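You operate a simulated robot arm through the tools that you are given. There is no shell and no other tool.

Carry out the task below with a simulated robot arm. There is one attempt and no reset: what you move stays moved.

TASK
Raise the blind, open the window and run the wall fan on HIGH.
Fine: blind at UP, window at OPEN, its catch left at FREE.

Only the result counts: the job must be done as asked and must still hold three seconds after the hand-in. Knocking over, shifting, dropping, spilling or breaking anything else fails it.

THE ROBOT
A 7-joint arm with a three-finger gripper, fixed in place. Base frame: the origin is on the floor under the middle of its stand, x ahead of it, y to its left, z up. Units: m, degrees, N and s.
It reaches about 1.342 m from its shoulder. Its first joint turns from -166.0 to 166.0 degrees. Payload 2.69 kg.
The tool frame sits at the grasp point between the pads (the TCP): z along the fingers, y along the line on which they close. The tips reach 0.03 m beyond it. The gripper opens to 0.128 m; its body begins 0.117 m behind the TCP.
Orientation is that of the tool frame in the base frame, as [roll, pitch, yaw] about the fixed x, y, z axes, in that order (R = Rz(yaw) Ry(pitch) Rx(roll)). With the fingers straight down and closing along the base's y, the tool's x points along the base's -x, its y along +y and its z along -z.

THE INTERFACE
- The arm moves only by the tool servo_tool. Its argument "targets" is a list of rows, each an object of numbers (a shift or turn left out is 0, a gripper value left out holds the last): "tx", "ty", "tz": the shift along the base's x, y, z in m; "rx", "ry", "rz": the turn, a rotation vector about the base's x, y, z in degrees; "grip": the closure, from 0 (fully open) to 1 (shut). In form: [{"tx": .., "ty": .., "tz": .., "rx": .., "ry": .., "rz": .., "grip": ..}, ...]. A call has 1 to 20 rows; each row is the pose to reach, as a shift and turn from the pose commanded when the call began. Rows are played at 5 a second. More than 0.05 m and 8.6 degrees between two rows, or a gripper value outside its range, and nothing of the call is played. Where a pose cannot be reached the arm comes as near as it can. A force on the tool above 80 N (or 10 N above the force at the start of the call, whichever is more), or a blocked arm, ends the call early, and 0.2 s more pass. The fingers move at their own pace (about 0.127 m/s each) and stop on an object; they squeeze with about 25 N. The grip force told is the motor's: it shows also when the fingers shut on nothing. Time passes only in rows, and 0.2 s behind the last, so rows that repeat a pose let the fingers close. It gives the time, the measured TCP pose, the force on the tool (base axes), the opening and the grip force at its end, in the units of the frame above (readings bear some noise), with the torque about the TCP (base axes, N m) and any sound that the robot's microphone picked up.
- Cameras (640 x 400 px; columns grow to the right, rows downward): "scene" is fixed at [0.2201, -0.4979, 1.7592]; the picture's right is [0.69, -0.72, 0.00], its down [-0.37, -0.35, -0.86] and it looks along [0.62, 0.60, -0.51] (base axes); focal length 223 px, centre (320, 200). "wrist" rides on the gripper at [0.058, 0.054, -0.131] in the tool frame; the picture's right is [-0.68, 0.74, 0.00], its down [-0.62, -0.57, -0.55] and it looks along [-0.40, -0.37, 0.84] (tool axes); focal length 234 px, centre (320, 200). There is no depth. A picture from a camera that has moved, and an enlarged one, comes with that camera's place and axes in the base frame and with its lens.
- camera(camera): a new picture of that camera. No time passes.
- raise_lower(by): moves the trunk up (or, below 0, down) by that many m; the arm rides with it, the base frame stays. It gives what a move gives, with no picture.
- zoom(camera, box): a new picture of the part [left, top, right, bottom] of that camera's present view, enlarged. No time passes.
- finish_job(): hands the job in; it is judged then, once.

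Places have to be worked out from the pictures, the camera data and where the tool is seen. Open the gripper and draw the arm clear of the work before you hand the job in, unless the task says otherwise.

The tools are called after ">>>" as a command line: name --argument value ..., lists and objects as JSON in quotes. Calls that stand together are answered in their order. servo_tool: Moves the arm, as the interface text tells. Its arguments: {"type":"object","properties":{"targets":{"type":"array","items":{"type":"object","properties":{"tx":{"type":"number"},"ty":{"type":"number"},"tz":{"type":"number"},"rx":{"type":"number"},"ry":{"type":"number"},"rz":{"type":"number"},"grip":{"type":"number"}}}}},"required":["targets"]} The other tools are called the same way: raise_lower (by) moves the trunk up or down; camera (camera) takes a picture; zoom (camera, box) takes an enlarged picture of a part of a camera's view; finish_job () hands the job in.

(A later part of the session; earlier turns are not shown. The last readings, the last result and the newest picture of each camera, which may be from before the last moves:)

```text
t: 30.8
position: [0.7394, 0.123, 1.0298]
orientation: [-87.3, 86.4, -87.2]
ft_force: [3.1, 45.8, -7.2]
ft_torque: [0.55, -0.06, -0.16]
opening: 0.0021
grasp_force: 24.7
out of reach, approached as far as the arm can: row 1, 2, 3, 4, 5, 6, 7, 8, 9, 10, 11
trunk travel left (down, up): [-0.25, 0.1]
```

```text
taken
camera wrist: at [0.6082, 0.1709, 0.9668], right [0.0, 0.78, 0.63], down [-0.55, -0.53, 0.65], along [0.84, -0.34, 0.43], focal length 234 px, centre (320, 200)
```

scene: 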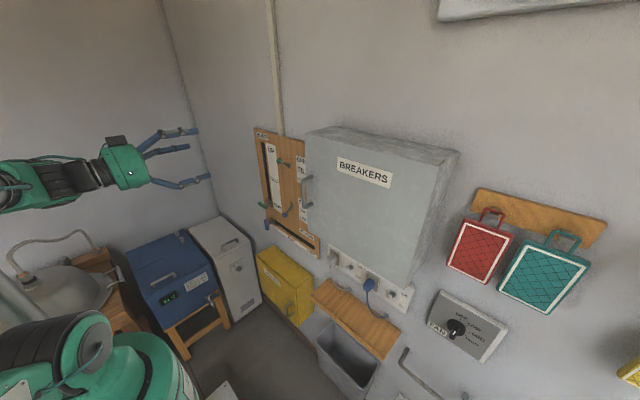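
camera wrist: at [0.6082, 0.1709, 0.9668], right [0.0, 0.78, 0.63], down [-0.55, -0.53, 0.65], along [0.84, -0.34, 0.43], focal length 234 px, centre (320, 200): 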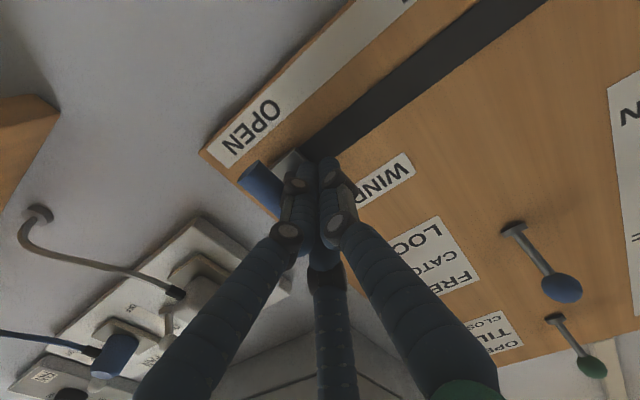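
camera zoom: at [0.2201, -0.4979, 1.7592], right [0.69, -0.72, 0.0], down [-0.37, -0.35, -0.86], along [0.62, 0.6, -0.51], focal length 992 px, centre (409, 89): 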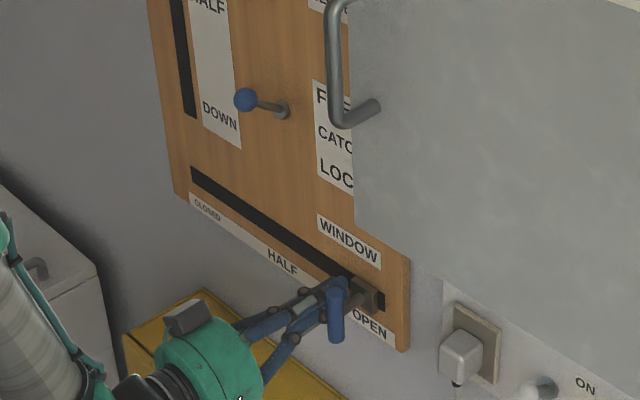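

Reaction is 46 N along y with no further motion, so the handle is at its right stop under OPEN. I ease off and draw back to check.

>>> servo_tool --targets '[{"ty": 0.015}, {"ty": 0.03, "tx": -0.02}, {"ty": 0.03, "tx": -0.06}, {"ty": 0.03, "tx": -0.1}, {"ty": 0.03, "tx": -0.14}, {"ty": 0.03, "tx": -0.18}, {"ty": 0.03, "tx": -0.18}]'

>>> zoom --camera "scene" --box '[280, 210, 340, 265]'

>>> camera --camera "wrist"

>>> camera --camera "scene"

```text
t: 32.4
position: [0.5737, 0.1614, 1.0481]
orientation: [-93.9, 84.6, -94.4]
ft_force: [-1.0, -0.1, 0.8]
ft_torque: [0.01, -0.01, -0.02]
opening: 0.0026
grasp_force: 24.8
out of reach, approached as far as the arm can: row 4, 5, 6, 7
trunk travel left (down, up): [-0.25, 0.1]
```

```text
7.27 times, centred on (310, 238) of scene
camera zoom: at [0.2201, -0.4979, 1.7592], right [0.69, -0.72, 0.0], down [-0.37, -0.35, -0.86], along [0.62, 0.6, -0.51], focal length 1623 px, centre (393, -73)
```

zoom: 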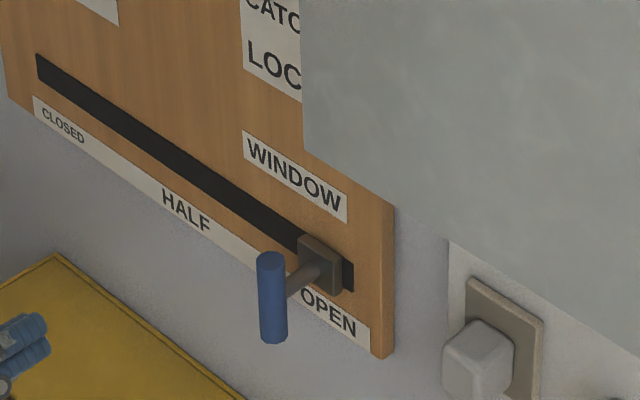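

```text
taken
camera wrist: at [0.4416, 0.2095, 0.9853], right [0.01, 0.8, 0.6], down [-0.55, -0.5, 0.67], along [0.84, -0.34, 0.43], focal length 234 px, centre (320, 200)
```

wrist: 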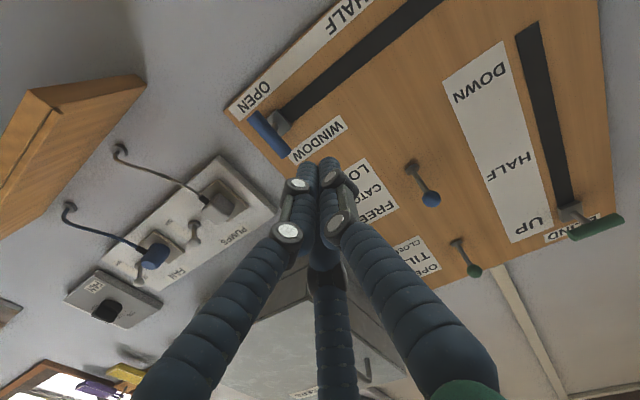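

```text
taken
```

scene: 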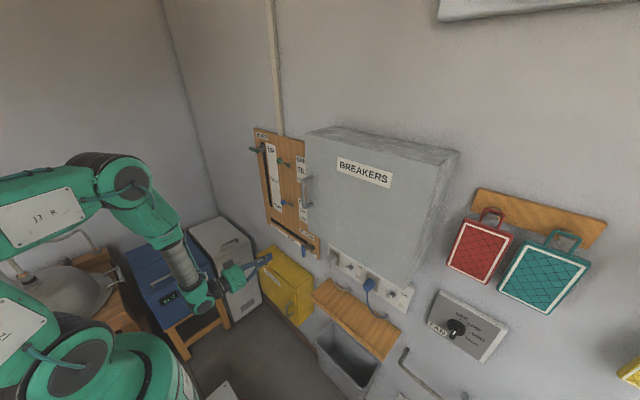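

The window bar has moved the full stroke (about 0.295 m, the same as the blind), so the window is at OPEN; the catch is still FREE and the blind still UP. Now for the fan dial near (0.75, -0.525, 1.113). I raise the arm first to relax its posture.

>>> servo_tool --targets '[{"tz": 0.04, "tx": -0.01}, {"tz": 0.08, "tx": -0.02}, {"tz": 0.12, "tx": -0.03, "ty": -0.01}, {"tz": 0.16, "tx": -0.05, "ty": -0.02}, {"tz": 0.2, "tx": -0.07, "ty": -0.03}, {"tz": 0.23, "tx": -0.09, "ty": -0.05}, {"tz": 0.25, "tx": -0.1, "ty": -0.07}, {"tz": 0.25, "tx": -0.1, "ty": -0.07}]'

```text
t: 34.2
position: [0.4724, 0.0914, 1.2963]
orientation: [-87.0, 86.6, -87.2]
ft_force: [0.0, -0.8, -0.7]
ft_torque: [0.01, -0.01, 0.04]
opening: 0.0021
grasp_force: 25.1
trunk travel left (down, up): [-0.25, 0.1]
```

Only a small 3.4° roll error is left. I sweep across to the front of the fan dial, well back from the wall and the breaker box handle, and correct the roll on the way.

>>> servo_tool --targets '[{"ty": -0.038, "tz": -0.0, "tx": -0.01, "rx": 1}, {"ty": -0.077, "tz": -0.0, "tx": -0.02, "rx": 2}, {"ty": -0.115, "tz": -0.01, "tx": -0.02, "rx": 3}, {"ty": -0.154, "tz": -0.02, "tx": -0.02, "rx": 3.4}, {"ty": -0.192, "tz": -0.03, "tx": -0.02, "rx": 3.4}, {"ty": -0.231, "tz": -0.04, "tx": -0.02, "rx": 3.4}, {"ty": -0.269, "tz": -0.05, "tx": -0.02, "rx": 3.4}, {"ty": -0.308, "tz": -0.065, "tx": -0.02, "rx": 3.4}, {"ty": -0.346, "tz": -0.08, "tx": -0.02, "rx": 3.4}, {"ty": -0.385, "tz": -0.095, "tx": -0.02, "rx": 3.4}, {"ty": -0.423, "tz": -0.11, "tx": -0.02, "rx": 3.4}, {"ty": -0.462, "tz": -0.125, "tx": -0.02, "rx": 3.4}, {"ty": -0.5, "tz": -0.14, "tx": -0.02, "rx": 3.4}, {"ty": -0.539, "tz": -0.155, "tx": -0.02, "rx": 3.4}, {"ty": -0.577, "tz": -0.17, "tx": -0.01, "rx": 3.4}, {"ty": -0.616, "tz": -0.183, "tx": 0.0, "rx": 3.4}, {"ty": -0.616, "tz": -0.183, "tx": 0.02, "rx": 3.4}, {"ty": -0.616, "tz": -0.183, "tx": 0.02, "rx": 3.4}]'

>>> camera --camera "wrist"

>>> camera --camera "scene"

```text
t: 38.2
position: [0.4702, 0.0306, 1.3457]
orientation: [11.0, 83.8, 10.5]
ft_force: [-0.3, -0.1, 0.1]
ft_torque: [0.02, -0.03, -0.01]
opening: 0.0021
grasp_force: 24.9
out of reach, approached as far as the arm can: row 2, 3, 4, 5, 6, 7, 8, 9, 10, 11, 12, 13, 14, 15, 16, 17, 18
trunk travel left (down, up): [-0.25, 0.1]
stopped in row 18: the arm was blocked; the commanded pose is now the measured one
```

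```text
taken
camera wrist: at [0.346, 0.0849, 1.2755], right [-0.07, 0.72, 0.69], down [-0.61, -0.57, 0.54], along [0.79, -0.39, 0.48], focal length 234 px, centre (320, 200)
```

wrist: 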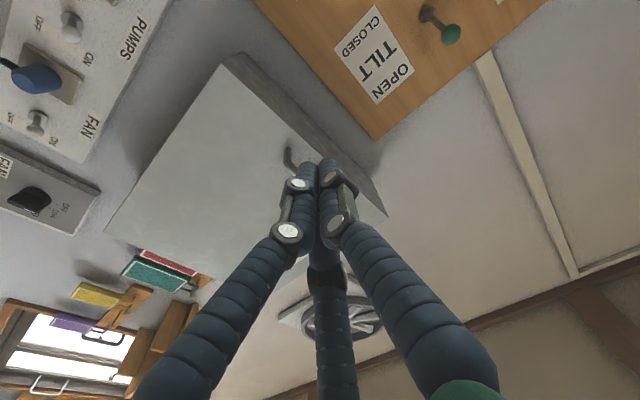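

```text
taken
```

scene: 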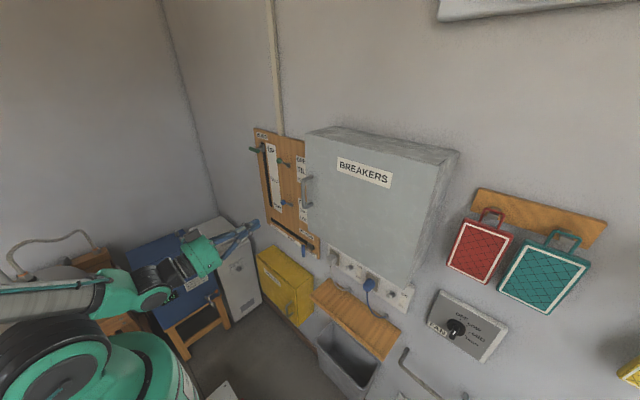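

The arm folded against its own limits because the wrist came too close to the base. I'll go back up to a pose like the start one, with fingers down and high, swing across above the box, and come down in front of the fan.

>>> servo_tool --targets '[{"tz": 0.03, "ty": 0.02}, {"tz": 0.06, "ty": 0.04, "ry": 4}, {"tz": 0.09, "ty": 0.05, "ry": 12}, {"tz": 0.12, "ty": 0.06, "ry": 20, "tx": 0.01}, {"tz": 0.15, "ty": 0.07, "ry": 28, "tx": 0.02}, {"tz": 0.18, "ty": 0.07, "ry": 36, "tx": 0.03}, {"tz": 0.21, "ty": 0.07, "ry": 44, "tx": 0.04}, {"tz": 0.24, "ty": 0.07, "ry": 52, "tx": 0.05}, {"tz": 0.26, "ty": 0.07, "ry": 60, "tx": 0.06}, {"tz": 0.28, "ty": 0.07, "ry": 68, "tx": 0.07}, {"tz": 0.3, "ty": 0.07, "ry": 76, "tx": 0.08}, {"tz": 0.31, "ty": 0.07, "ry": 84, "tx": 0.08}, {"tz": 0.32, "ty": 0.07, "ry": 92, "tx": 0.08}, {"tz": 0.33, "ty": 0.07, "ry": 96, "tx": 0.08}, {"tz": 0.33, "ty": 0.07, "ry": 96, "tx": 0.08}]'

>>> camera --camera "scene"

```text
t: 41.4
position: [0.5485, 0.1004, 1.6733]
orientation: [-179.5, -0.1, 178.9]
ft_force: [0.7, 0.3, 0.2]
ft_torque: [0.03, -0.03, 0.0]
opening: 0.0018
grasp_force: 24.9
trunk travel left (down, up): [-0.25, 0.1]
```

```text
taken
```

scene: 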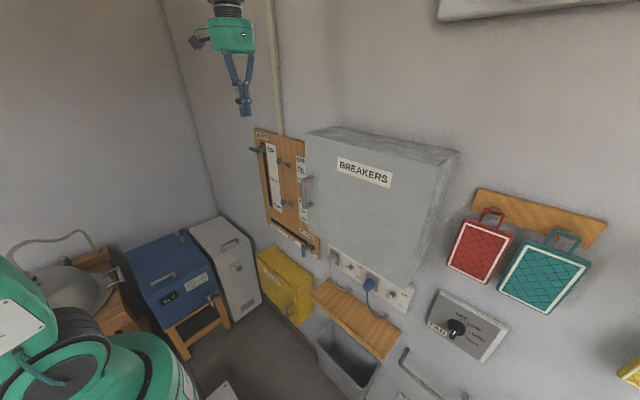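

Back in the starting posture without trouble. I swing across to y≈-0.50 at this height with fingers down, staying at x≈0.48, clear of the wall fan and above the box.

>>> servo_tool --targets '[{"ty": -0.03, "tx": -0.01}, {"ty": -0.07, "tx": -0.02}, {"ty": -0.115, "tx": -0.03}, {"ty": -0.16, "tx": -0.04}, {"ty": -0.205, "tx": -0.05}, {"ty": -0.25, "tx": -0.06}, {"ty": -0.295, "tx": -0.065}, {"ty": -0.34, "tx": -0.07}, {"ty": -0.385, "tx": -0.07}, {"ty": -0.43, "tx": -0.07}, {"ty": -0.475, "tx": -0.07}, {"ty": -0.52, "tx": -0.07}, {"ty": -0.56, "tx": -0.07}, {"ty": -0.6, "tx": -0.07}, {"ty": -0.6, "tx": -0.07}]'

>>> camera --camera "scene"

>>> camera --camera "wrist"

```text
t: 44.6
position: [0.4802, -0.4993, 1.6725]
orientation: [-179.5, -0.1, 179.0]
ft_force: [0.4, -1.0, 0.7]
ft_torque: [0.04, -0.03, 0.0]
opening: 0.0019
grasp_force: 25.5
trunk travel left (down, up): [-0.25, 0.1]
```

```text
taken
```

scene: 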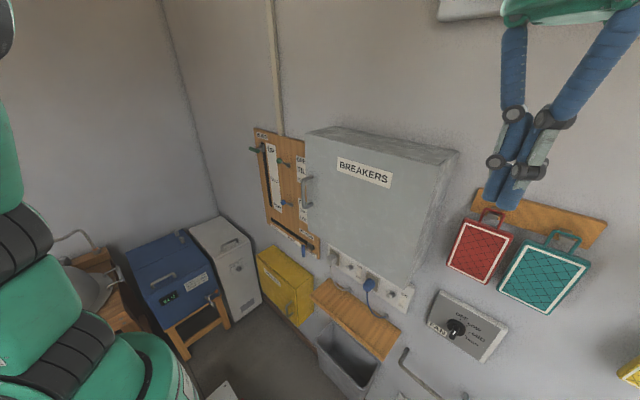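

```text
taken
camera wrist: at [0.4219, -0.4438, 1.8037], right [0.69, 0.72, -0.01], down [0.6, -0.57, 0.55], along [0.4, -0.39, -0.83], focal length 234 px, centre (320, 200)
```

wrist: 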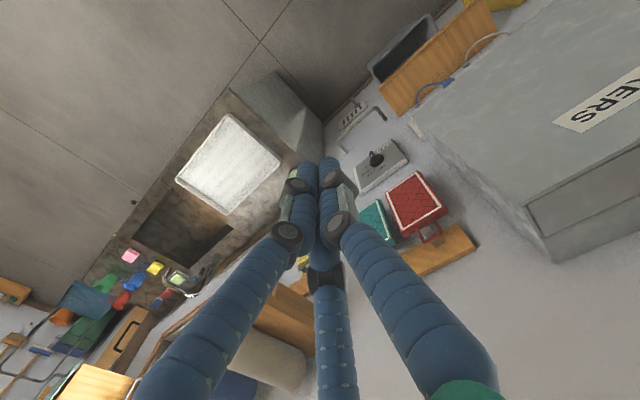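

Now I'm in front of the fan area. I'll zoom in on the dial from above to triangulate it and check the neighbouring pads.

>>> zoom --camera "wrist" --box '[320, 90, 480, 260]'

>>> zoom --camera "scene" --box '[425, 285, 515, 365]'

```text
2.35 times, centred on (400, 175) of wrist
camera zoom: at [0.4219, -0.4438, 1.8037], right [0.69, 0.72, -0.01], down [0.6, -0.57, 0.55], along [0.4, -0.39, -0.83], focal length 551 px, centre (132, 259)
```

zoom: 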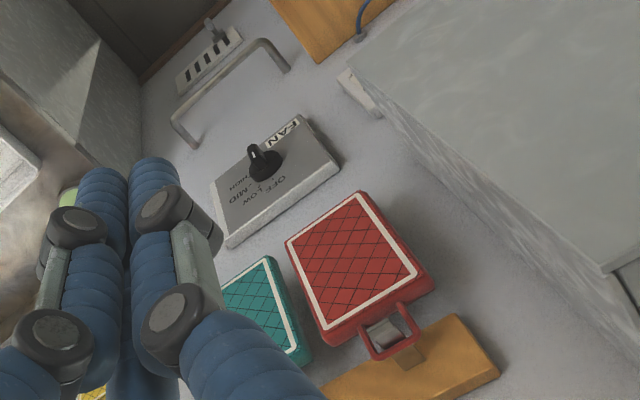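

```text
5.00 times, centred on (470, 325) of scene
camera zoom: at [0.2201, -0.4979, 1.7592], right [0.69, -0.72, 0.0], down [-0.37, -0.35, -0.86], along [0.62, 0.6, -0.51], focal length 1116 px, centre (-430, -425)
```

zoom: 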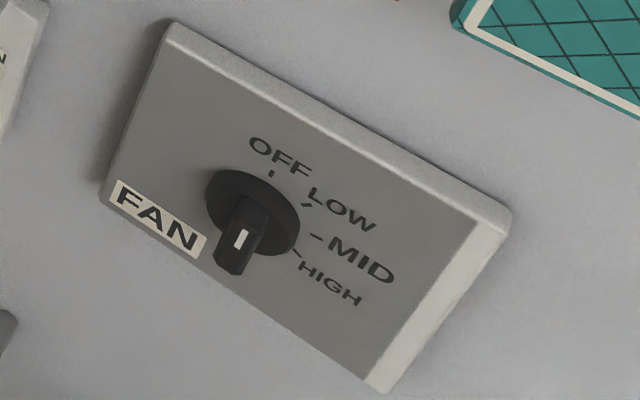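

The dial's disc is at about (0.77, -0.527, 1.10). I tilt the fingers forward while staying back at x≈0.50, coming down part of the way.

>>> servo_tool --targets '[{"ry": -8, "tz": -0.01}, {"ry": -16, "tz": -0.02}, {"ry": -24, "tz": -0.04}, {"ry": -32, "tz": -0.06, "ty": -0.005}, {"ry": -40, "tz": -0.08, "ty": -0.01}, {"ry": -48, "tz": -0.1, "ty": -0.015}, {"ry": -56, "tz": -0.12, "ty": -0.02}, {"ry": -64, "tz": -0.14, "ty": -0.025}, {"ry": -72, "tz": -0.16, "ty": -0.025, "tx": 0.01}, {"ry": -80, "tz": -0.18, "ty": -0.025, "tx": 0.02}, {"ry": -86, "tz": -0.2, "ty": -0.025, "tx": 0.02}, {"ry": -90, "tz": -0.22, "ty": -0.025, "tx": 0.02}, {"ry": -90, "tz": -0.22, "ty": -0.025, "tx": 0.02}]'

>>> camera --camera "scene"

>>> camera --camera "wrist"

```text
t: 47.4
position: [0.4987, -0.5251, 1.4527]
orientation: [90.8, 89.0, 90.1]
ft_force: [0.1, -0.9, -0.3]
ft_torque: [0.0, -0.04, 0.04]
opening: 0.0023
grasp_force: 25.0
trunk travel left (down, up): [-0.25, 0.1]
```

```text
taken
```

scene: 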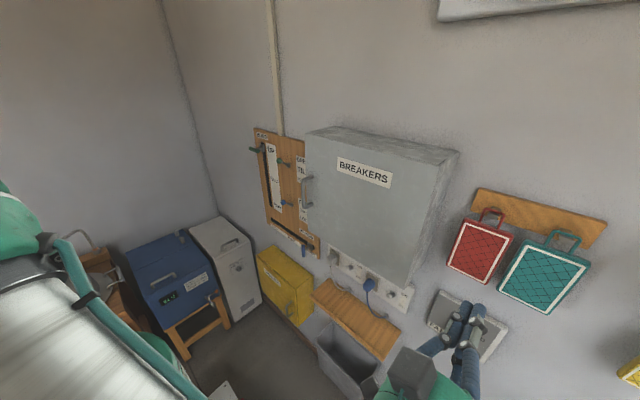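

```text
taken
camera wrist: at [0.3689, -0.4702, 1.3969], right [0.01, 0.72, 0.69], down [-0.55, -0.57, 0.6], along [0.83, -0.39, 0.4], focal length 234 px, centre (320, 200)
```

wrist: 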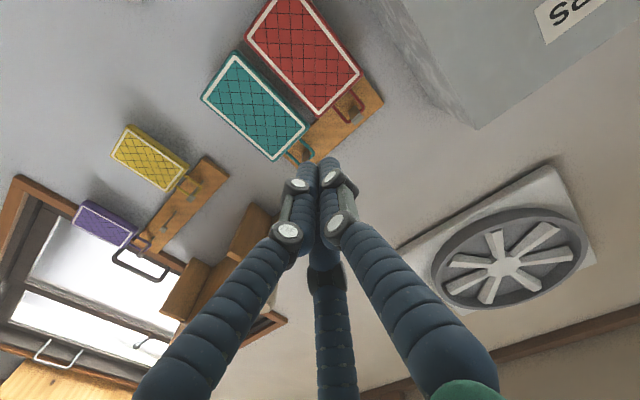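

The arm is comfortable here. I lower to the dial's height, still back at x≈0.5, and open the gripper part-way to see the dial.

>>> servo_tool --targets '[{"tz": -0.04}, {"tz": -0.085}, {"tz": -0.13}, {"tz": -0.175}, {"tz": -0.22}, {"tz": -0.265}, {"tz": -0.31}, {"tz": -0.345, "ry": 0.3}, {"tz": -0.345, "grip": 0.4}, {"tz": -0.345, "grip": 0.4}, {"tz": -0.345, "grip": 0.4}]'

>>> camera --camera "scene"

>>> camera --camera "wrist"

```text
t: 49.8
position: [0.4998, -0.5245, 1.1092]
orientation: [92.9, 88.9, 92.5]
ft_force: [0.3, 0.0, 0.5]
ft_torque: [0.01, -0.02, 0.01]
opening: 0.0768
grasp_force: 0.1
trunk travel left (down, up): [-0.25, 0.1]
```

```text
taken
```

scene: 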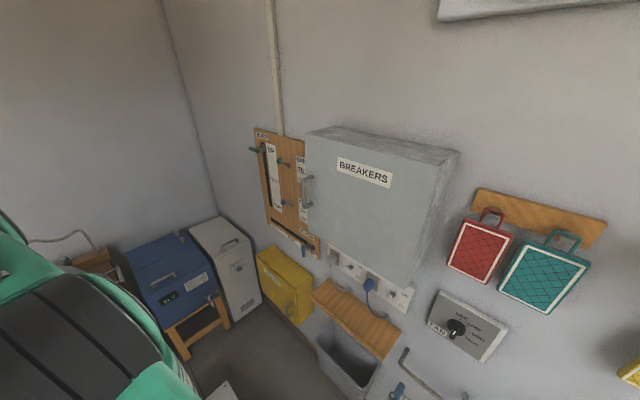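

```text
taken
camera wrist: at [0.3682, -0.4706, 1.0536], right [0.01, 0.72, 0.69], down [-0.55, -0.57, 0.61], along [0.83, -0.39, 0.4], focal length 234 px, centre (320, 200)
```

wrist: 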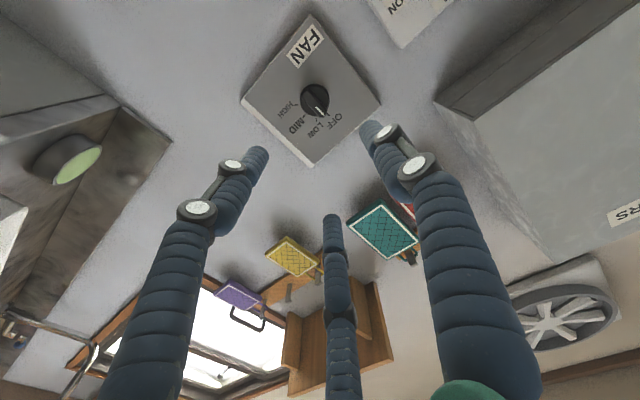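

A clear view of the dial now. I'll zoom in on it.

>>> zoom --camera "wrist" --box '[240, 20, 400, 170]'

>>> zoom --camera "wrist" --box '[280, 70, 350, 130]'

```text
2.67 times, centred on (320, 95) of wrist
camera zoom: at [0.3682, -0.4706, 1.0536], right [0.01, 0.72, 0.69], down [-0.55, -0.57, 0.61], along [0.83, -0.39, 0.4], focal length 624 px, centre (320, 480)
```

zoom: 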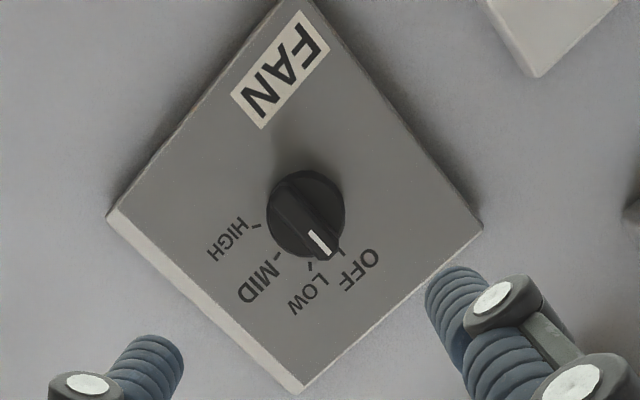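

```text
6.67 times, centred on (315, 100) of wrist
camera zoom: at [0.3682, -0.4706, 1.0536], right [0.01, 0.72, 0.69], down [-0.55, -0.57, 0.61], along [0.83, -0.39, 0.4], focal length 1561 px, centre (353, 867)
```

zoom: 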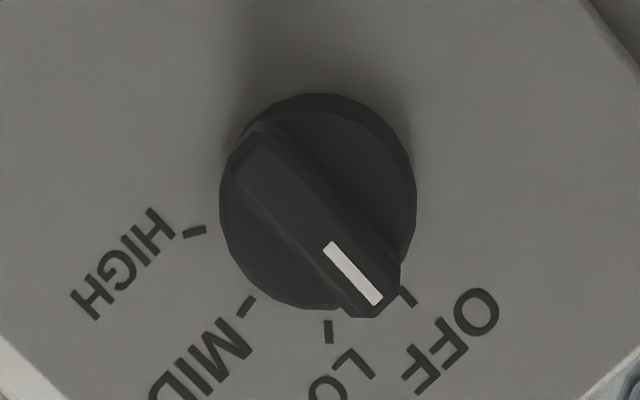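

The dial is at OFF and the wing is vertical. Its centre is about (0.766, -0.528, 1.1005), the wing is about 5.5 cm long and stands out about 2.8 cm, and HIGH is about 120° clockwise. Before gripping it, I check in free space that the wrist can turn that far.

>>> servo_tool --targets '[{"rx": 8}, {"rx": 16}, {"rx": 24}, {"rx": 32}, {"rx": 40}, {"rx": 48}, {"rx": 56}, {"rx": 64}, {"rx": 72}, {"rx": 80}, {"rx": 88}, {"rx": 96}, {"rx": 104}, {"rx": 112}, {"rx": 120}, {"rx": 126}, {"rx": 126}]'

>>> camera --camera "wrist"

```text
t: 53.4
position: [0.4996, -0.5256, 1.1098]
orientation: [90.5, -37.2, 90.1]
ft_force: [1.1, -0.2, -0.5]
ft_torque: [-0.02, 0.02, -0.01]
opening: 0.0769
grasp_force: 0.1
trunk travel left (down, up): [-0.25, 0.1]
```

```text
taken
camera wrist: at [0.3688, -0.5134, 1.1891], right [0.01, -0.98, 0.18], down [-0.55, -0.15, -0.82], along [0.83, -0.09, -0.55], focal length 234 px, centre (320, 200)
```

wrist: 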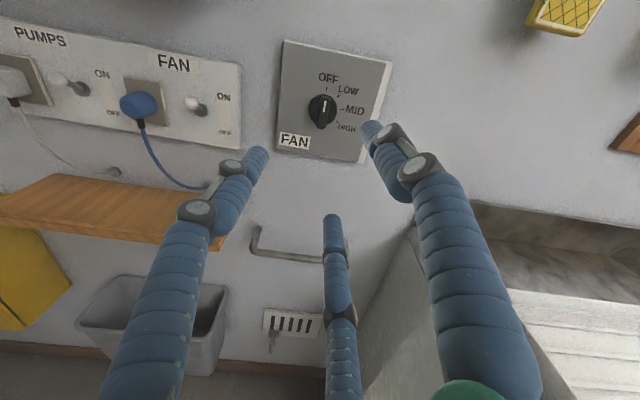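

The wrist turns the full 126° freely, and this view is upright. I'll zoom in on the dial and the fan's socket switch from here.

>>> zoom --camera "wrist" --box '[260, 30, 400, 170]'

>>> zoom --camera "wrist" --box '[0, 20, 240, 170]'

```text
2.86 times, centred on (330, 100) of wrist
camera zoom: at [0.3688, -0.5134, 1.1891], right [0.01, -0.98, 0.18], down [-0.55, -0.15, -0.82], along [0.83, -0.09, -0.55], focal length 669 px, centre (291, 486)
```

zoom: 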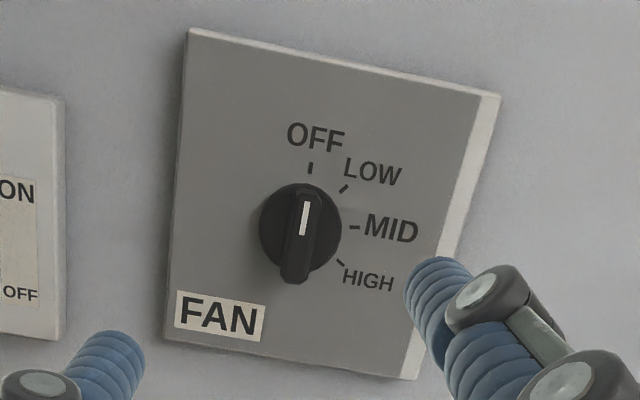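

```text
2.67 times, centred on (120, 95) of wrist
camera zoom: at [0.3688, -0.5134, 1.1891], right [0.01, -0.98, 0.18], down [-0.55, -0.15, -0.82], along [0.83, -0.09, -0.55], focal length 624 px, centre (853, 480)
```

zoom: 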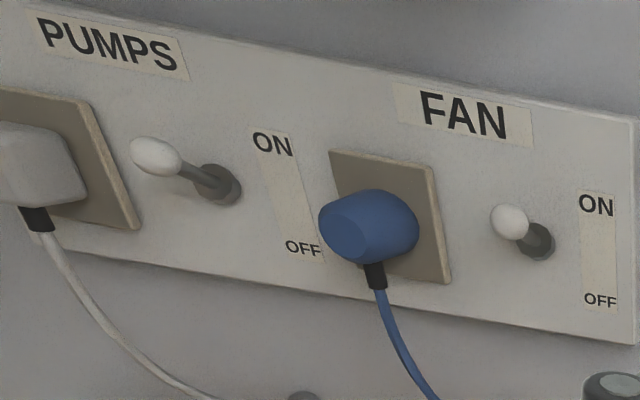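

Both socket switches are at ON and the dial is at OFF. I turn the wrist back and come forward to x≈0.66, lined up on the dial axis (y≈-0.528, z≈1.0995).

>>> servo_tool --targets '[{"rx": -8, "grip": 0.4}, {"rx": -16}, {"rx": -24}, {"rx": -32}, {"rx": -40}, {"rx": -48}, {"rx": -56}, {"rx": -64}, {"rx": -72}, {"rx": -80, "tx": 0.01}, {"rx": -88, "tx": 0.03}, {"rx": -96, "tx": 0.05}, {"rx": -104, "tx": 0.07, "ty": -0.001, "tz": -0.005}, {"rx": -112, "tx": 0.09, "ty": -0.002, "tz": -0.01}, {"rx": -120, "tx": 0.11, "ty": -0.0025, "tz": -0.0105}, {"rx": -127, "tx": 0.13, "ty": -0.0025, "tz": -0.0105}, {"rx": -127, "tx": 0.15, "ty": -0.0025, "tz": -0.0105}, {"rx": -127, "tx": 0.16, "ty": -0.0025, "tz": -0.0105}, {"rx": -127, "tx": 0.16, "ty": -0.0025, "tz": -0.0105}]'

>>> camera --camera "wrist"

>>> zoom --camera "scene" --box '[400, 270, 540, 380]'

```text
t: 57.4
position: [0.6595, -0.5278, 1.0977]
orientation: [117.7, 89.9, 117.2]
ft_force: [0.7, -1.3, 0.0]
ft_torque: [-0.02, 0.05, 0.0]
opening: 0.0768
grasp_force: 0.0
trunk travel left (down, up): [-0.25, 0.1]
```

```text
taken
camera wrist: at [0.5286, -0.4745, 1.0409], right [0.01, 0.74, 0.68], down [-0.55, -0.56, 0.62], along [0.83, -0.38, 0.4], focal length 234 px, centre (320, 200)
```

wrist: 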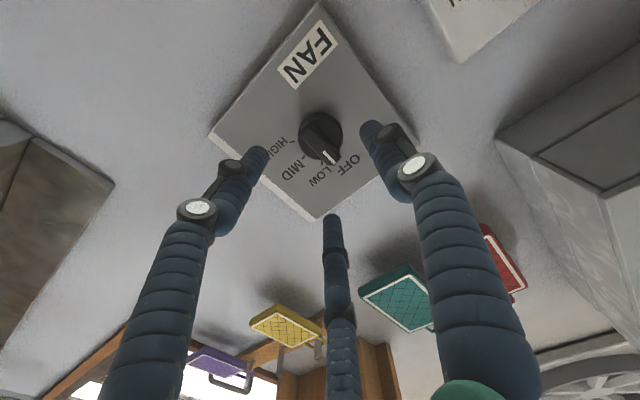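

```text
3.64 times, centred on (470, 325) of scene
camera zoom: at [0.2201, -0.4979, 1.7592], right [0.69, -0.72, 0.0], down [-0.37, -0.35, -0.86], along [0.62, 0.6, -0.51], focal length 811 px, centre (-226, -254)
```

zoom: 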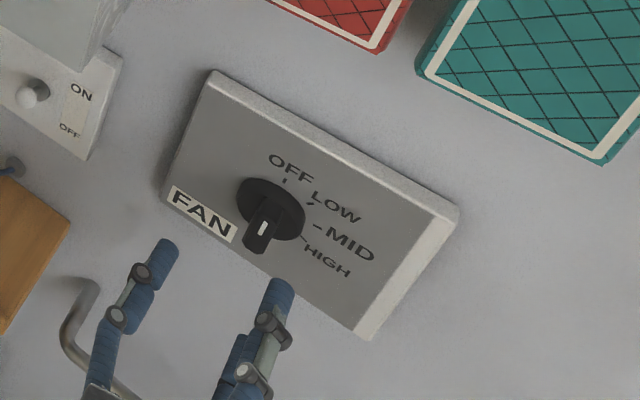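

The fingers surround the dial axis. I'll zoom in to check the centring before going in.

>>> zoom --camera "wrist" --box '[270, 90, 370, 180]'

```text
4.44 times, centred on (320, 135) of wrist
camera zoom: at [0.5286, -0.4745, 1.0409], right [0.01, 0.74, 0.68], down [-0.55, -0.56, 0.62], along [0.83, -0.38, 0.4], focal length 1041 px, centre (320, 489)
```

zoom: 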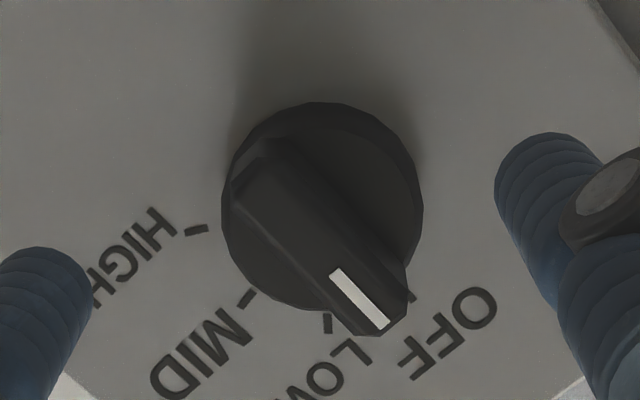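

Centring is within 3 mm. I go forward 6.8 cm so the tips straddle the wing, then close on it.

>>> servo_tool --targets '[{"tx": 0.02, "ty": 0.001}, {"tx": 0.04, "ty": 0.001}, {"tx": 0.055, "ty": 0.001}, {"tx": 0.068, "ty": 0.001}, {"tx": 0.068, "ty": 0.001, "grip": 0.6}, {"tx": 0.068, "ty": 0.001, "grip": 0.8}, {"tx": 0.068, "ty": 0.001, "grip": 1.0}, {"tx": 0.068, "ty": 0.001, "grip": 1.0}, {"tx": 0.068, "ty": 0.001, "grip": 1.0}]'

>>> camera --camera "wrist"

>>> zoom --camera "scene" --box '[420, 285, 510, 365]'

```text
t: 59.4
position: [0.7278, -0.5344, 1.1012]
orientation: [53.6, 89.8, 52.7]
ft_force: [2.5, -74.4, 8.5]
ft_torque: [0.05, 1.33, -1.34]
opening: 0.0262
grasp_force: 45.1
trunk travel left (down, up): [-0.25, 0.1]
```

```text
taken
camera wrist: at [0.5973, -0.4799, 1.0418], right [0.01, 0.73, 0.68], down [-0.56, -0.56, 0.61], along [0.83, -0.39, 0.41], focal length 234 px, centre (320, 200)
```

wrist: 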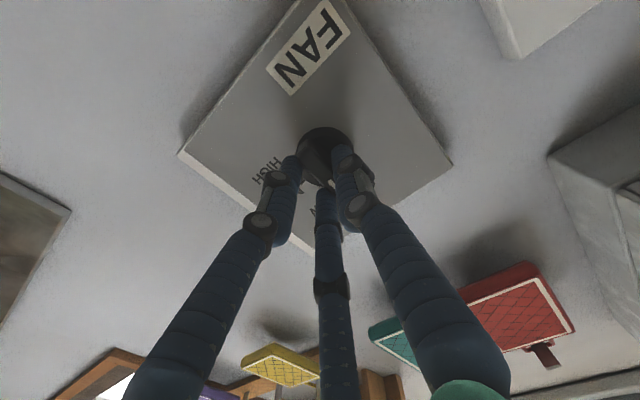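

```text
5.00 times, centred on (465, 325) of scene
camera zoom: at [0.2201, -0.4979, 1.7592], right [0.69, -0.72, 0.0], down [-0.37, -0.35, -0.86], along [0.62, 0.6, -0.51], focal length 1116 px, centre (-405, -425)
```

zoom: 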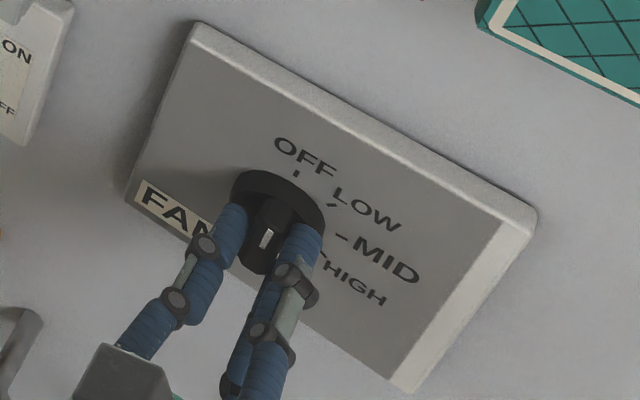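

The fingers have closed on the wing, but the grip pulled the hand 8 mm to -y against its command (74 N of side load). I shift the command to relieve that before turning.

>>> servo_tool --targets '[{"ty": -0.004, "tz": 0.0005}, {"ty": -0.0075, "tz": 0.001}, {"ty": -0.0075, "tz": 0.001}]'

```text
t: 60.2
position: [0.7285, -0.5344, 1.099]
orientation: [73.1, 89.7, 72.8]
ft_force: [1.7, -27.4, 17.9]
ft_torque: [0.1, -1.98, -0.38]
opening: 0.0256
grasp_force: 45.5
trunk travel left (down, up): [-0.25, 0.1]
```

The load is down to about 30 N. I start turning clockwise about the dial axis, following the 6.5 mm offset of the grip, for the first 42°.

>>> servo_tool --targets '[{"ty": -0.0015, "tz": -0.0002}, {"rx": 6, "ty": -0.002, "tz": -0.0007}, {"rx": 12, "ty": -0.0019, "tz": -0.0013}, {"rx": 18, "ty": -0.0017, "tz": -0.002}, {"rx": 24, "ty": -0.0014, "tz": -0.0026}, {"rx": 30, "ty": -0.0011, "tz": -0.0032}, {"rx": 36, "ty": -0.0008, "tz": -0.0038}, {"rx": 42, "ty": -0.0003, "tz": -0.0043}]'

>>> zoom --camera "scene" --box '[420, 285, 510, 365]'

>>> camera --camera "wrist"

```text
t: 62.0
position: [0.7288, -0.5345, 1.0966]
orientation: [90.6, 48.0, 90.1]
ft_force: [8.6, 6.0, 19.7]
ft_torque: [0.05, -0.83, 0.27]
opening: 0.0258
grasp_force: 44.5
trunk travel left (down, up): [-0.25, 0.1]
```

```text
5.00 times, centred on (465, 325) of scene
camera zoom: at [0.2201, -0.4979, 1.7592], right [0.69, -0.72, 0.0], down [-0.37, -0.35, -0.86], along [0.62, 0.6, -0.51], focal length 1116 px, centre (-405, -425)
```

zoom: 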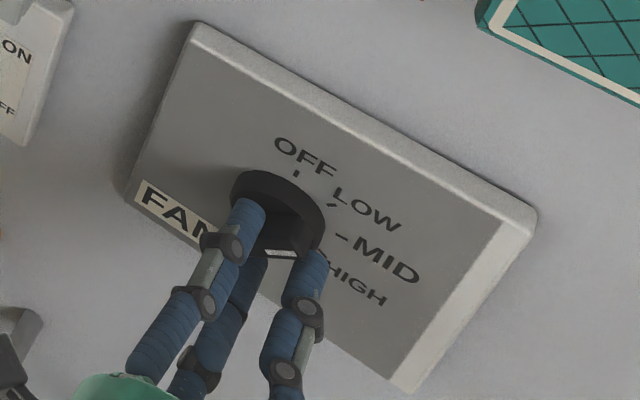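

```text
taken
camera wrist: at [0.5966, -0.4553, 1.0905], right [0.01, 0.09, 1.0], down [-0.55, -0.83, 0.08], along [0.83, -0.55, 0.04], focal length 234 px, centre (320, 200)
```

wrist: 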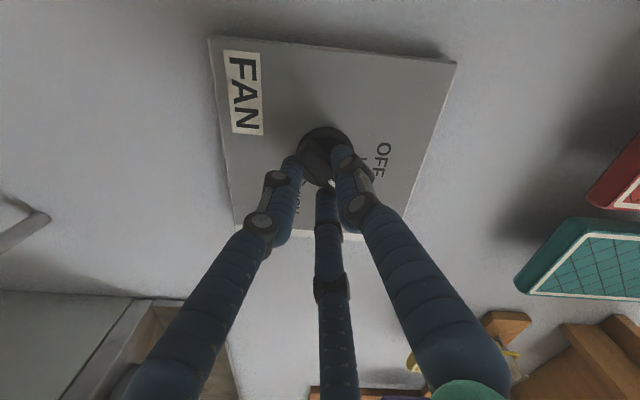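

The wing is turning with the hand and the load is low. I continue clockwise up to about 106°.

>>> servo_tool --targets '[{"rx": 6, "ty": 0.0005, "tz": 0.0003}, {"rx": 13, "ty": 0.0011, "tz": 0.0001}, {"rx": 20, "ty": 0.0018, "tz": -0.0004}, {"rx": 27, "ty": 0.0025, "tz": -0.0007}, {"rx": 34, "ty": 0.0032, "tz": -0.0009}, {"rx": 41, "ty": 0.004, "tz": -0.0011}, {"rx": 48, "ty": 0.0048, "tz": -0.0012}, {"rx": 56, "ty": 0.0057, "tz": -0.0011}, {"rx": 64, "ty": 0.0066, "tz": -0.0009}, {"rx": 64, "ty": 0.0066, "tz": -0.0009}]'

>>> zoom --camera "scene" --box '[420, 285, 510, 365]'

>>> zoom --camera "wrist" --box '[210, 40, 450, 240]'

```text
t: 64.2
position: [0.7281, -0.5283, 1.095]
orientation: [90.5, -16.3, 90.0]
ft_force: [5.9, -5.0, 18.2]
ft_torque: [-0.02, -0.62, -0.45]
opening: 0.0261
grasp_force: 45.0
trunk travel left (down, up): [-0.25, 0.1]
```

```text
5.00 times, centred on (465, 325) of scene
camera zoom: at [0.2201, -0.4979, 1.7592], right [0.69, -0.72, 0.0], down [-0.37, -0.35, -0.86], along [0.62, 0.6, -0.51], focal length 1116 px, centre (-405, -425)
```

zoom: 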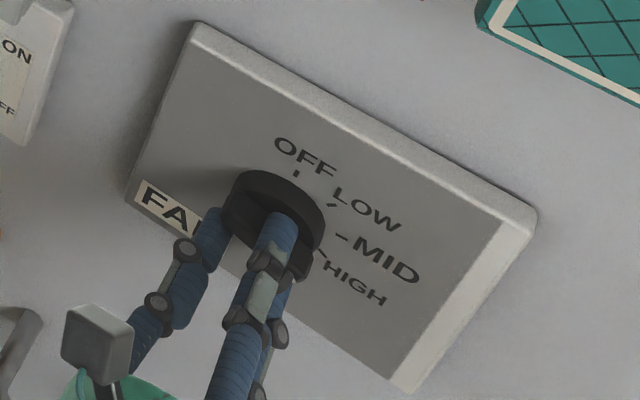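

```text
2.00 times, centred on (330, 140) of wrist
camera zoom: at [0.5966, -0.4889, 1.1644], right [0.01, -0.85, 0.52], down [-0.55, -0.43, -0.71], along [0.83, -0.28, -0.48], focal length 468 px, centre (300, 320)
```

zoom: 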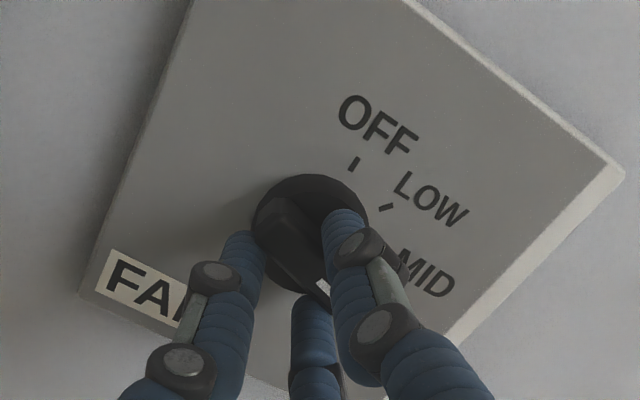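

The hand has turned 106° and the wing has followed. I continue in small steps towards HIGH, watching the torque for a stop.

>>> servo_tool --targets '[{"rx": 4, "ty": 0.0004, "tz": 0.0011}, {"rx": 8, "ty": 0.0008, "tz": 0.0013}, {"rx": 12, "ty": 0.0012, "tz": 0.0016}, {"rx": 12, "ty": 0.0012, "tz": 0.0016}]'

>>> zoom --camera "scene" --box '[420, 285, 510, 365]'

>>> zoom --camera "wrist" --box '[210, 40, 450, 240]'

```text
t: 65.2
position: [0.7276, -0.5265, 1.096]
orientation: [90.6, -28.2, 90.0]
ft_force: [2.2, -7.6, 10.0]
ft_torque: [0.04, -0.35, -0.7]
opening: 0.0255
grasp_force: 45.2
trunk travel left (down, up): [-0.25, 0.1]
```

```text
5.00 times, centred on (465, 325) of scene
camera zoom: at [0.2201, -0.4979, 1.7592], right [0.69, -0.72, 0.0], down [-0.37, -0.35, -0.86], along [0.62, 0.6, -0.51], focal length 1116 px, centre (-405, -425)
```

zoom: 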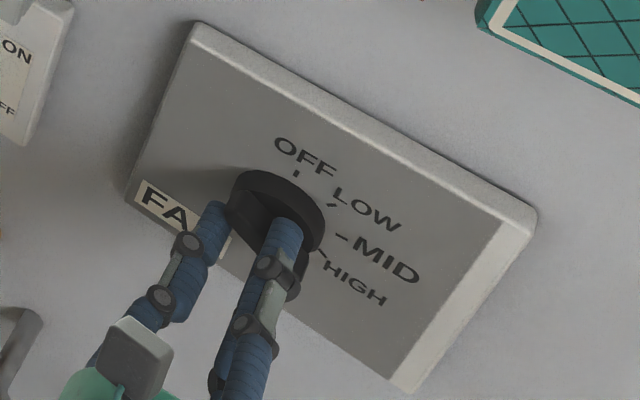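

```text
2.00 times, centred on (330, 140) of wrist
camera zoom: at [0.5967, -0.5033, 1.172], right [0.01, -0.94, 0.33], down [-0.55, -0.28, -0.78], along [0.83, -0.18, -0.53], focal length 468 px, centre (300, 320)
```

zoom: 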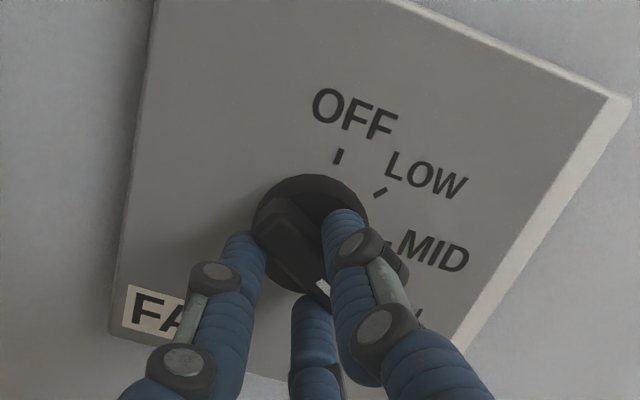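

Total turn is 118° with no stop torque felt. I open the gripper and draw back to see where the pointer sits relative to HIGH.

>>> servo_tool --targets '[{"grip": 0.6}, {"grip": 0.4}, {"grip": 0.4}, {"tx": -0.02}, {"tx": -0.06}, {"tx": -0.1}, {"tx": -0.15}, {"tx": -0.15}]'

>>> camera --camera "wrist"

>>> zoom --camera "scene" --box '[420, 285, 510, 365]'

```text
t: 67.0
position: [0.5753, -0.5279, 1.0961]
orientation: [90.5, -28.1, 90.1]
ft_force: [-0.3, 1.5, -0.4]
ft_torque: [0.01, 0.04, 0.0]
opening: 0.077
grasp_force: 0.0
trunk travel left (down, up): [-0.25, 0.1]
```

```text
taken
camera wrist: at [0.4434, -0.5031, 1.1724], right [0.01, -0.94, 0.33], down [-0.55, -0.28, -0.78], along [0.83, -0.18, -0.52], focal length 234 px, centre (320, 200)
```

wrist: 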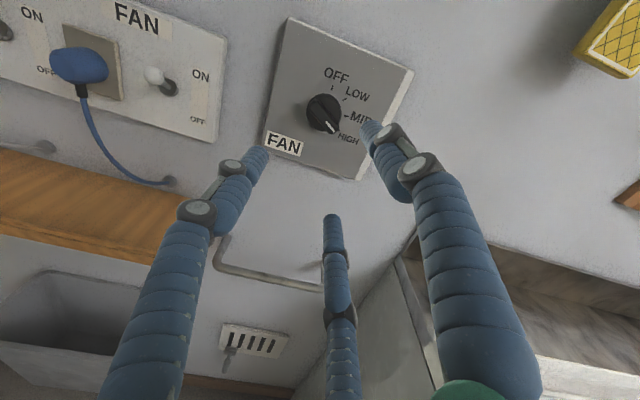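

```text
5.00 times, centred on (465, 325) of scene
camera zoom: at [0.2201, -0.4979, 1.7592], right [0.69, -0.72, 0.0], down [-0.37, -0.35, -0.86], along [0.62, 0.6, -0.51], focal length 1116 px, centre (-405, -425)
```

zoom: 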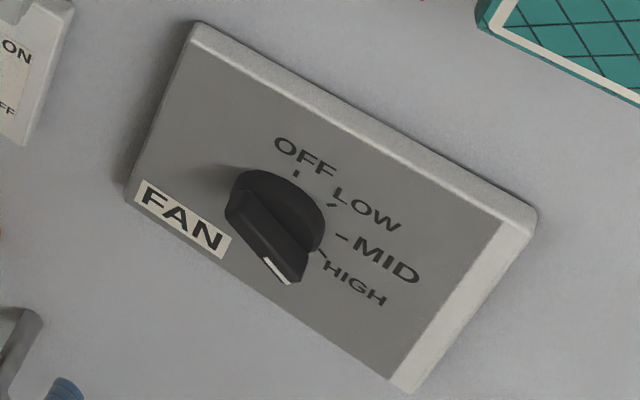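

I'll zoom in on the dial to measure the pointer angle.

>>> zoom --camera "wrist" --box '[280, 60, 390, 160]'

>>> zoom --camera "scene" --box '[440, 310, 490, 345]'

```text
4.00 times, centred on (335, 110) of wrist
camera zoom: at [0.4434, -0.5031, 1.1724], right [0.01, -0.94, 0.33], down [-0.55, -0.28, -0.78], along [0.83, -0.18, -0.52], focal length 937 px, centre (260, 560)
```

zoom: 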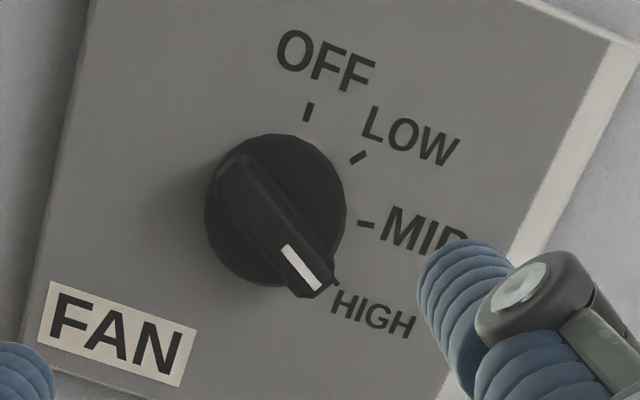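

```text
11.43 times, centred on (465, 328) of scene
camera zoom: at [0.2201, -0.4979, 1.7592], right [0.69, -0.72, 0.0], down [-0.37, -0.35, -0.86], along [0.62, 0.6, -0.51], focal length 2550 px, centre (-1337, -1257)
```

zoom: 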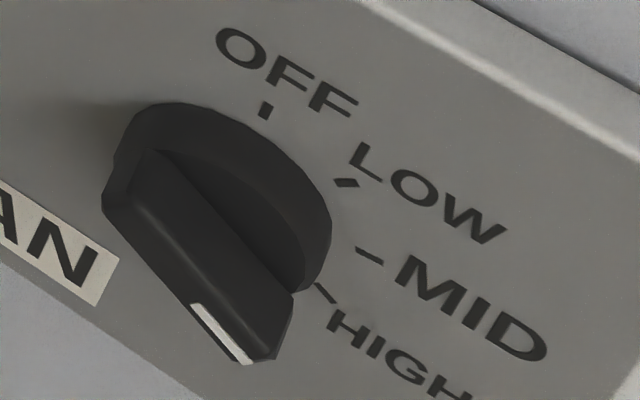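

The marker runs parallel to the HIGH tick, so the dial is on HIGH. I draw back, undo the roll, and rise to where the wall fan itself can be seen, to check that it is running.

>>> servo_tool --targets '[{"tx": -0.03}, {"tx": -0.06, "rx": -4}, {"tx": -0.075, "rx": -12}, {"tx": -0.075, "rx": -20}, {"tx": -0.075, "rx": -28, "tz": 0.02}, {"tx": -0.075, "rx": -36, "tz": 0.05}, {"tx": -0.075, "rx": -44, "tz": 0.08}, {"tx": -0.075, "rx": -52, "tz": 0.11}, {"tx": -0.075, "rx": -60, "tz": 0.14}, {"tx": -0.075, "rx": -68, "tz": 0.17}, {"tx": -0.075, "rx": -76, "tz": 0.2}, {"tx": -0.075, "rx": -84, "tz": 0.23}, {"tx": -0.075, "rx": -92, "tz": 0.26}, {"tx": -0.075, "rx": -100, "tz": 0.29}, {"tx": -0.075, "rx": -108, "tz": 0.32}, {"tx": -0.075, "rx": -116, "tz": 0.35}, {"tx": -0.075, "rx": -118, "tz": 0.355}]'

>>> camera --camera "wrist"

```text
t: 70.6
position: [0.5031, -0.5283, 1.4514]
orientation: [147.5, 89.9, 147.1]
ft_force: [-1.5, 0.7, 0.1]
ft_torque: [-0.01, -0.01, -0.03]
opening: 0.077
grasp_force: 0.0
trunk travel left (down, up): [-0.25, 0.1]
```

```text
taken
camera wrist: at [0.3715, -0.4736, 1.3936], right [0.01, 0.74, 0.68], down [-0.55, -0.56, 0.62], along [0.83, -0.38, 0.4], focal length 234 px, centre (320, 200)
```

wrist: 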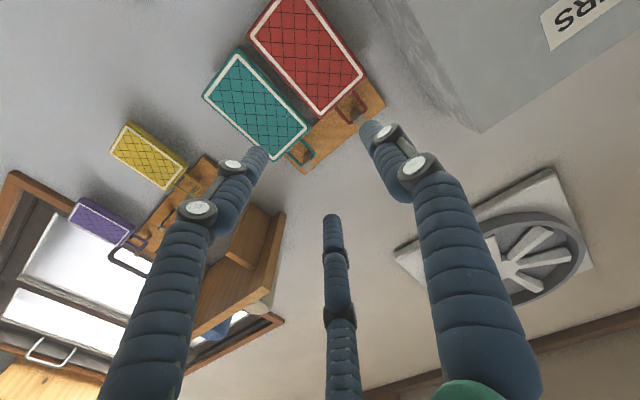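

I'll zoom in on the fan now, and again after a short wait, to see whether the blades turn.

>>> zoom --camera "wrist" --box '[390, 160, 610, 320]'

>>> servo_tool --targets '[{"grip": 1.0}, {"grip": 1.0}, {"grip": 1.0}]'

>>> zoom --camera "wrist" --box '[390, 160, 610, 320]'

```text
2.50 times, centred on (500, 240) of wrist
camera zoom: at [0.3715, -0.4736, 1.3936], right [0.01, 0.74, 0.68], down [-0.55, -0.56, 0.62], along [0.83, -0.38, 0.4], focal length 585 px, centre (-130, 100)
```

zoom: 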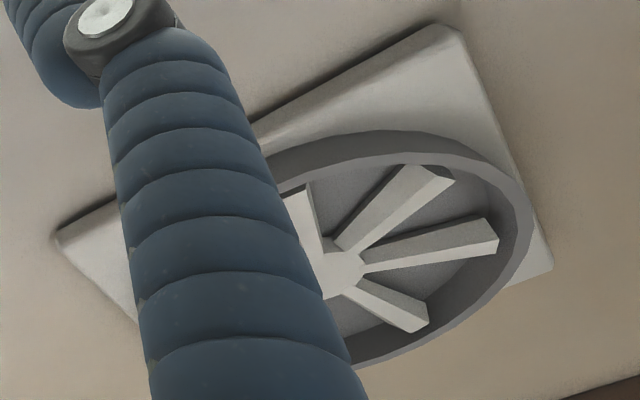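

```text
t: 71.4
position: [0.5042, -0.5275, 1.4517]
orientation: [111.2, 89.9, 110.6]
ft_force: [0.1, -0.2, 0.4]
ft_torque: [0.02, 0.0, 0.02]
opening: 0.0018
grasp_force: 25.2
trunk travel left (down, up): [-0.25, 0.1]
```

```text
2.50 times, centred on (500, 240) of wrist
camera zoom: at [0.3717, -0.4739, 1.3934], right [0.01, 0.73, 0.68], down [-0.55, -0.56, 0.61], along [0.83, -0.38, 0.4], focal length 585 px, centre (-130, 100)
```

zoom: 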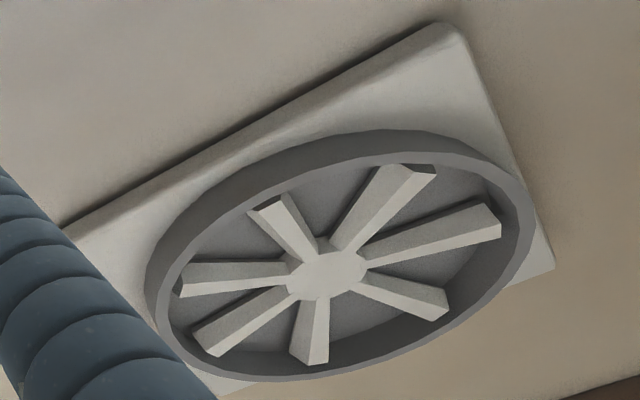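

The blades differ between the two pictures. I'll take two more to confirm steady rotation.

>>> servo_tool --targets '[{"grip": 1.0}]'

>>> zoom --camera "wrist" --box '[390, 160, 610, 320]'

>>> servo_tool --targets '[{"grip": 1.0}, {"grip": 1.0}]'

>>> zoom --camera "wrist" --box '[390, 160, 610, 320]'

>>> camera --camera "scene"

```text
t: 71.8
position: [0.5029, -0.5273, 1.4511]
orientation: [111.0, 89.9, 110.5]
ft_force: [-1.0, -0.6, 0.0]
ft_torque: [-0.03, 0.0, -0.02]
opening: 0.0019
grasp_force: 25.5
trunk travel left (down, up): [-0.25, 0.1]
```

```text
2.50 times, centred on (500, 240) of wrist
camera zoom: at [0.3717, -0.4739, 1.3935], right [0.01, 0.73, 0.68], down [-0.55, -0.56, 0.61], along [0.83, -0.38, 0.4], focal length 585 px, centre (-130, 100)
```

zoom: 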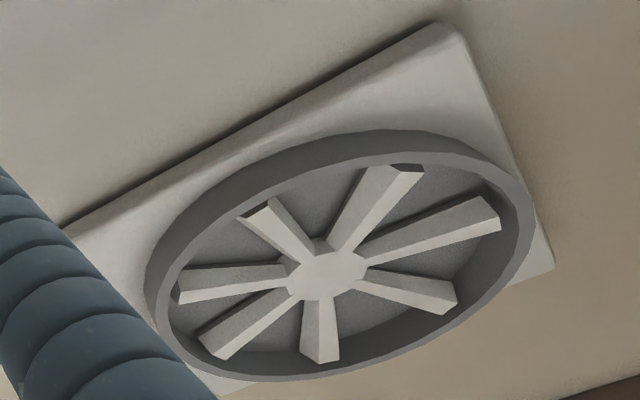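

```text
t: 72.4
position: [0.5027, -0.5268, 1.4506]
orientation: [110.9, 89.9, 110.3]
ft_force: [0.2, -1.2, 0.2]
ft_torque: [0.01, 0.02, -0.01]
opening: 0.002
grasp_force: 25.2
trunk travel left (down, up): [-0.25, 0.1]
```

```text
2.50 times, centred on (500, 240) of wrist
camera zoom: at [0.3717, -0.4739, 1.3935], right [0.01, 0.73, 0.68], down [-0.55, -0.56, 0.61], along [0.83, -0.38, 0.4], focal length 585 px, centre (-130, 100)
```

zoom: 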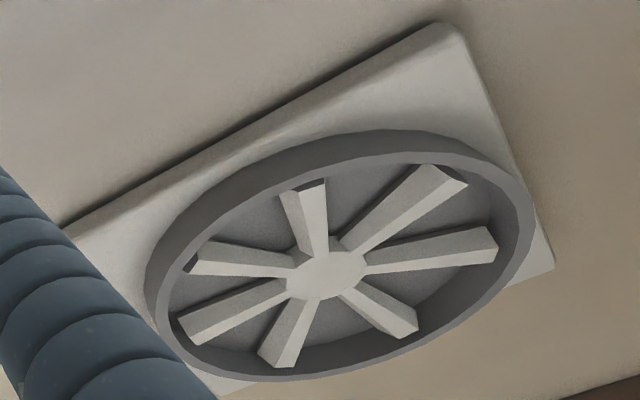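

```text
taken
```

scene: 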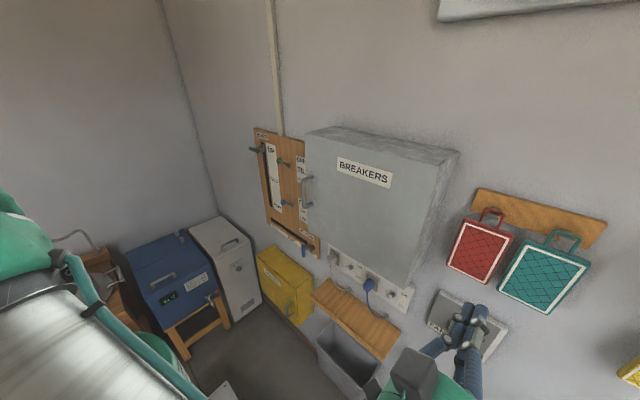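

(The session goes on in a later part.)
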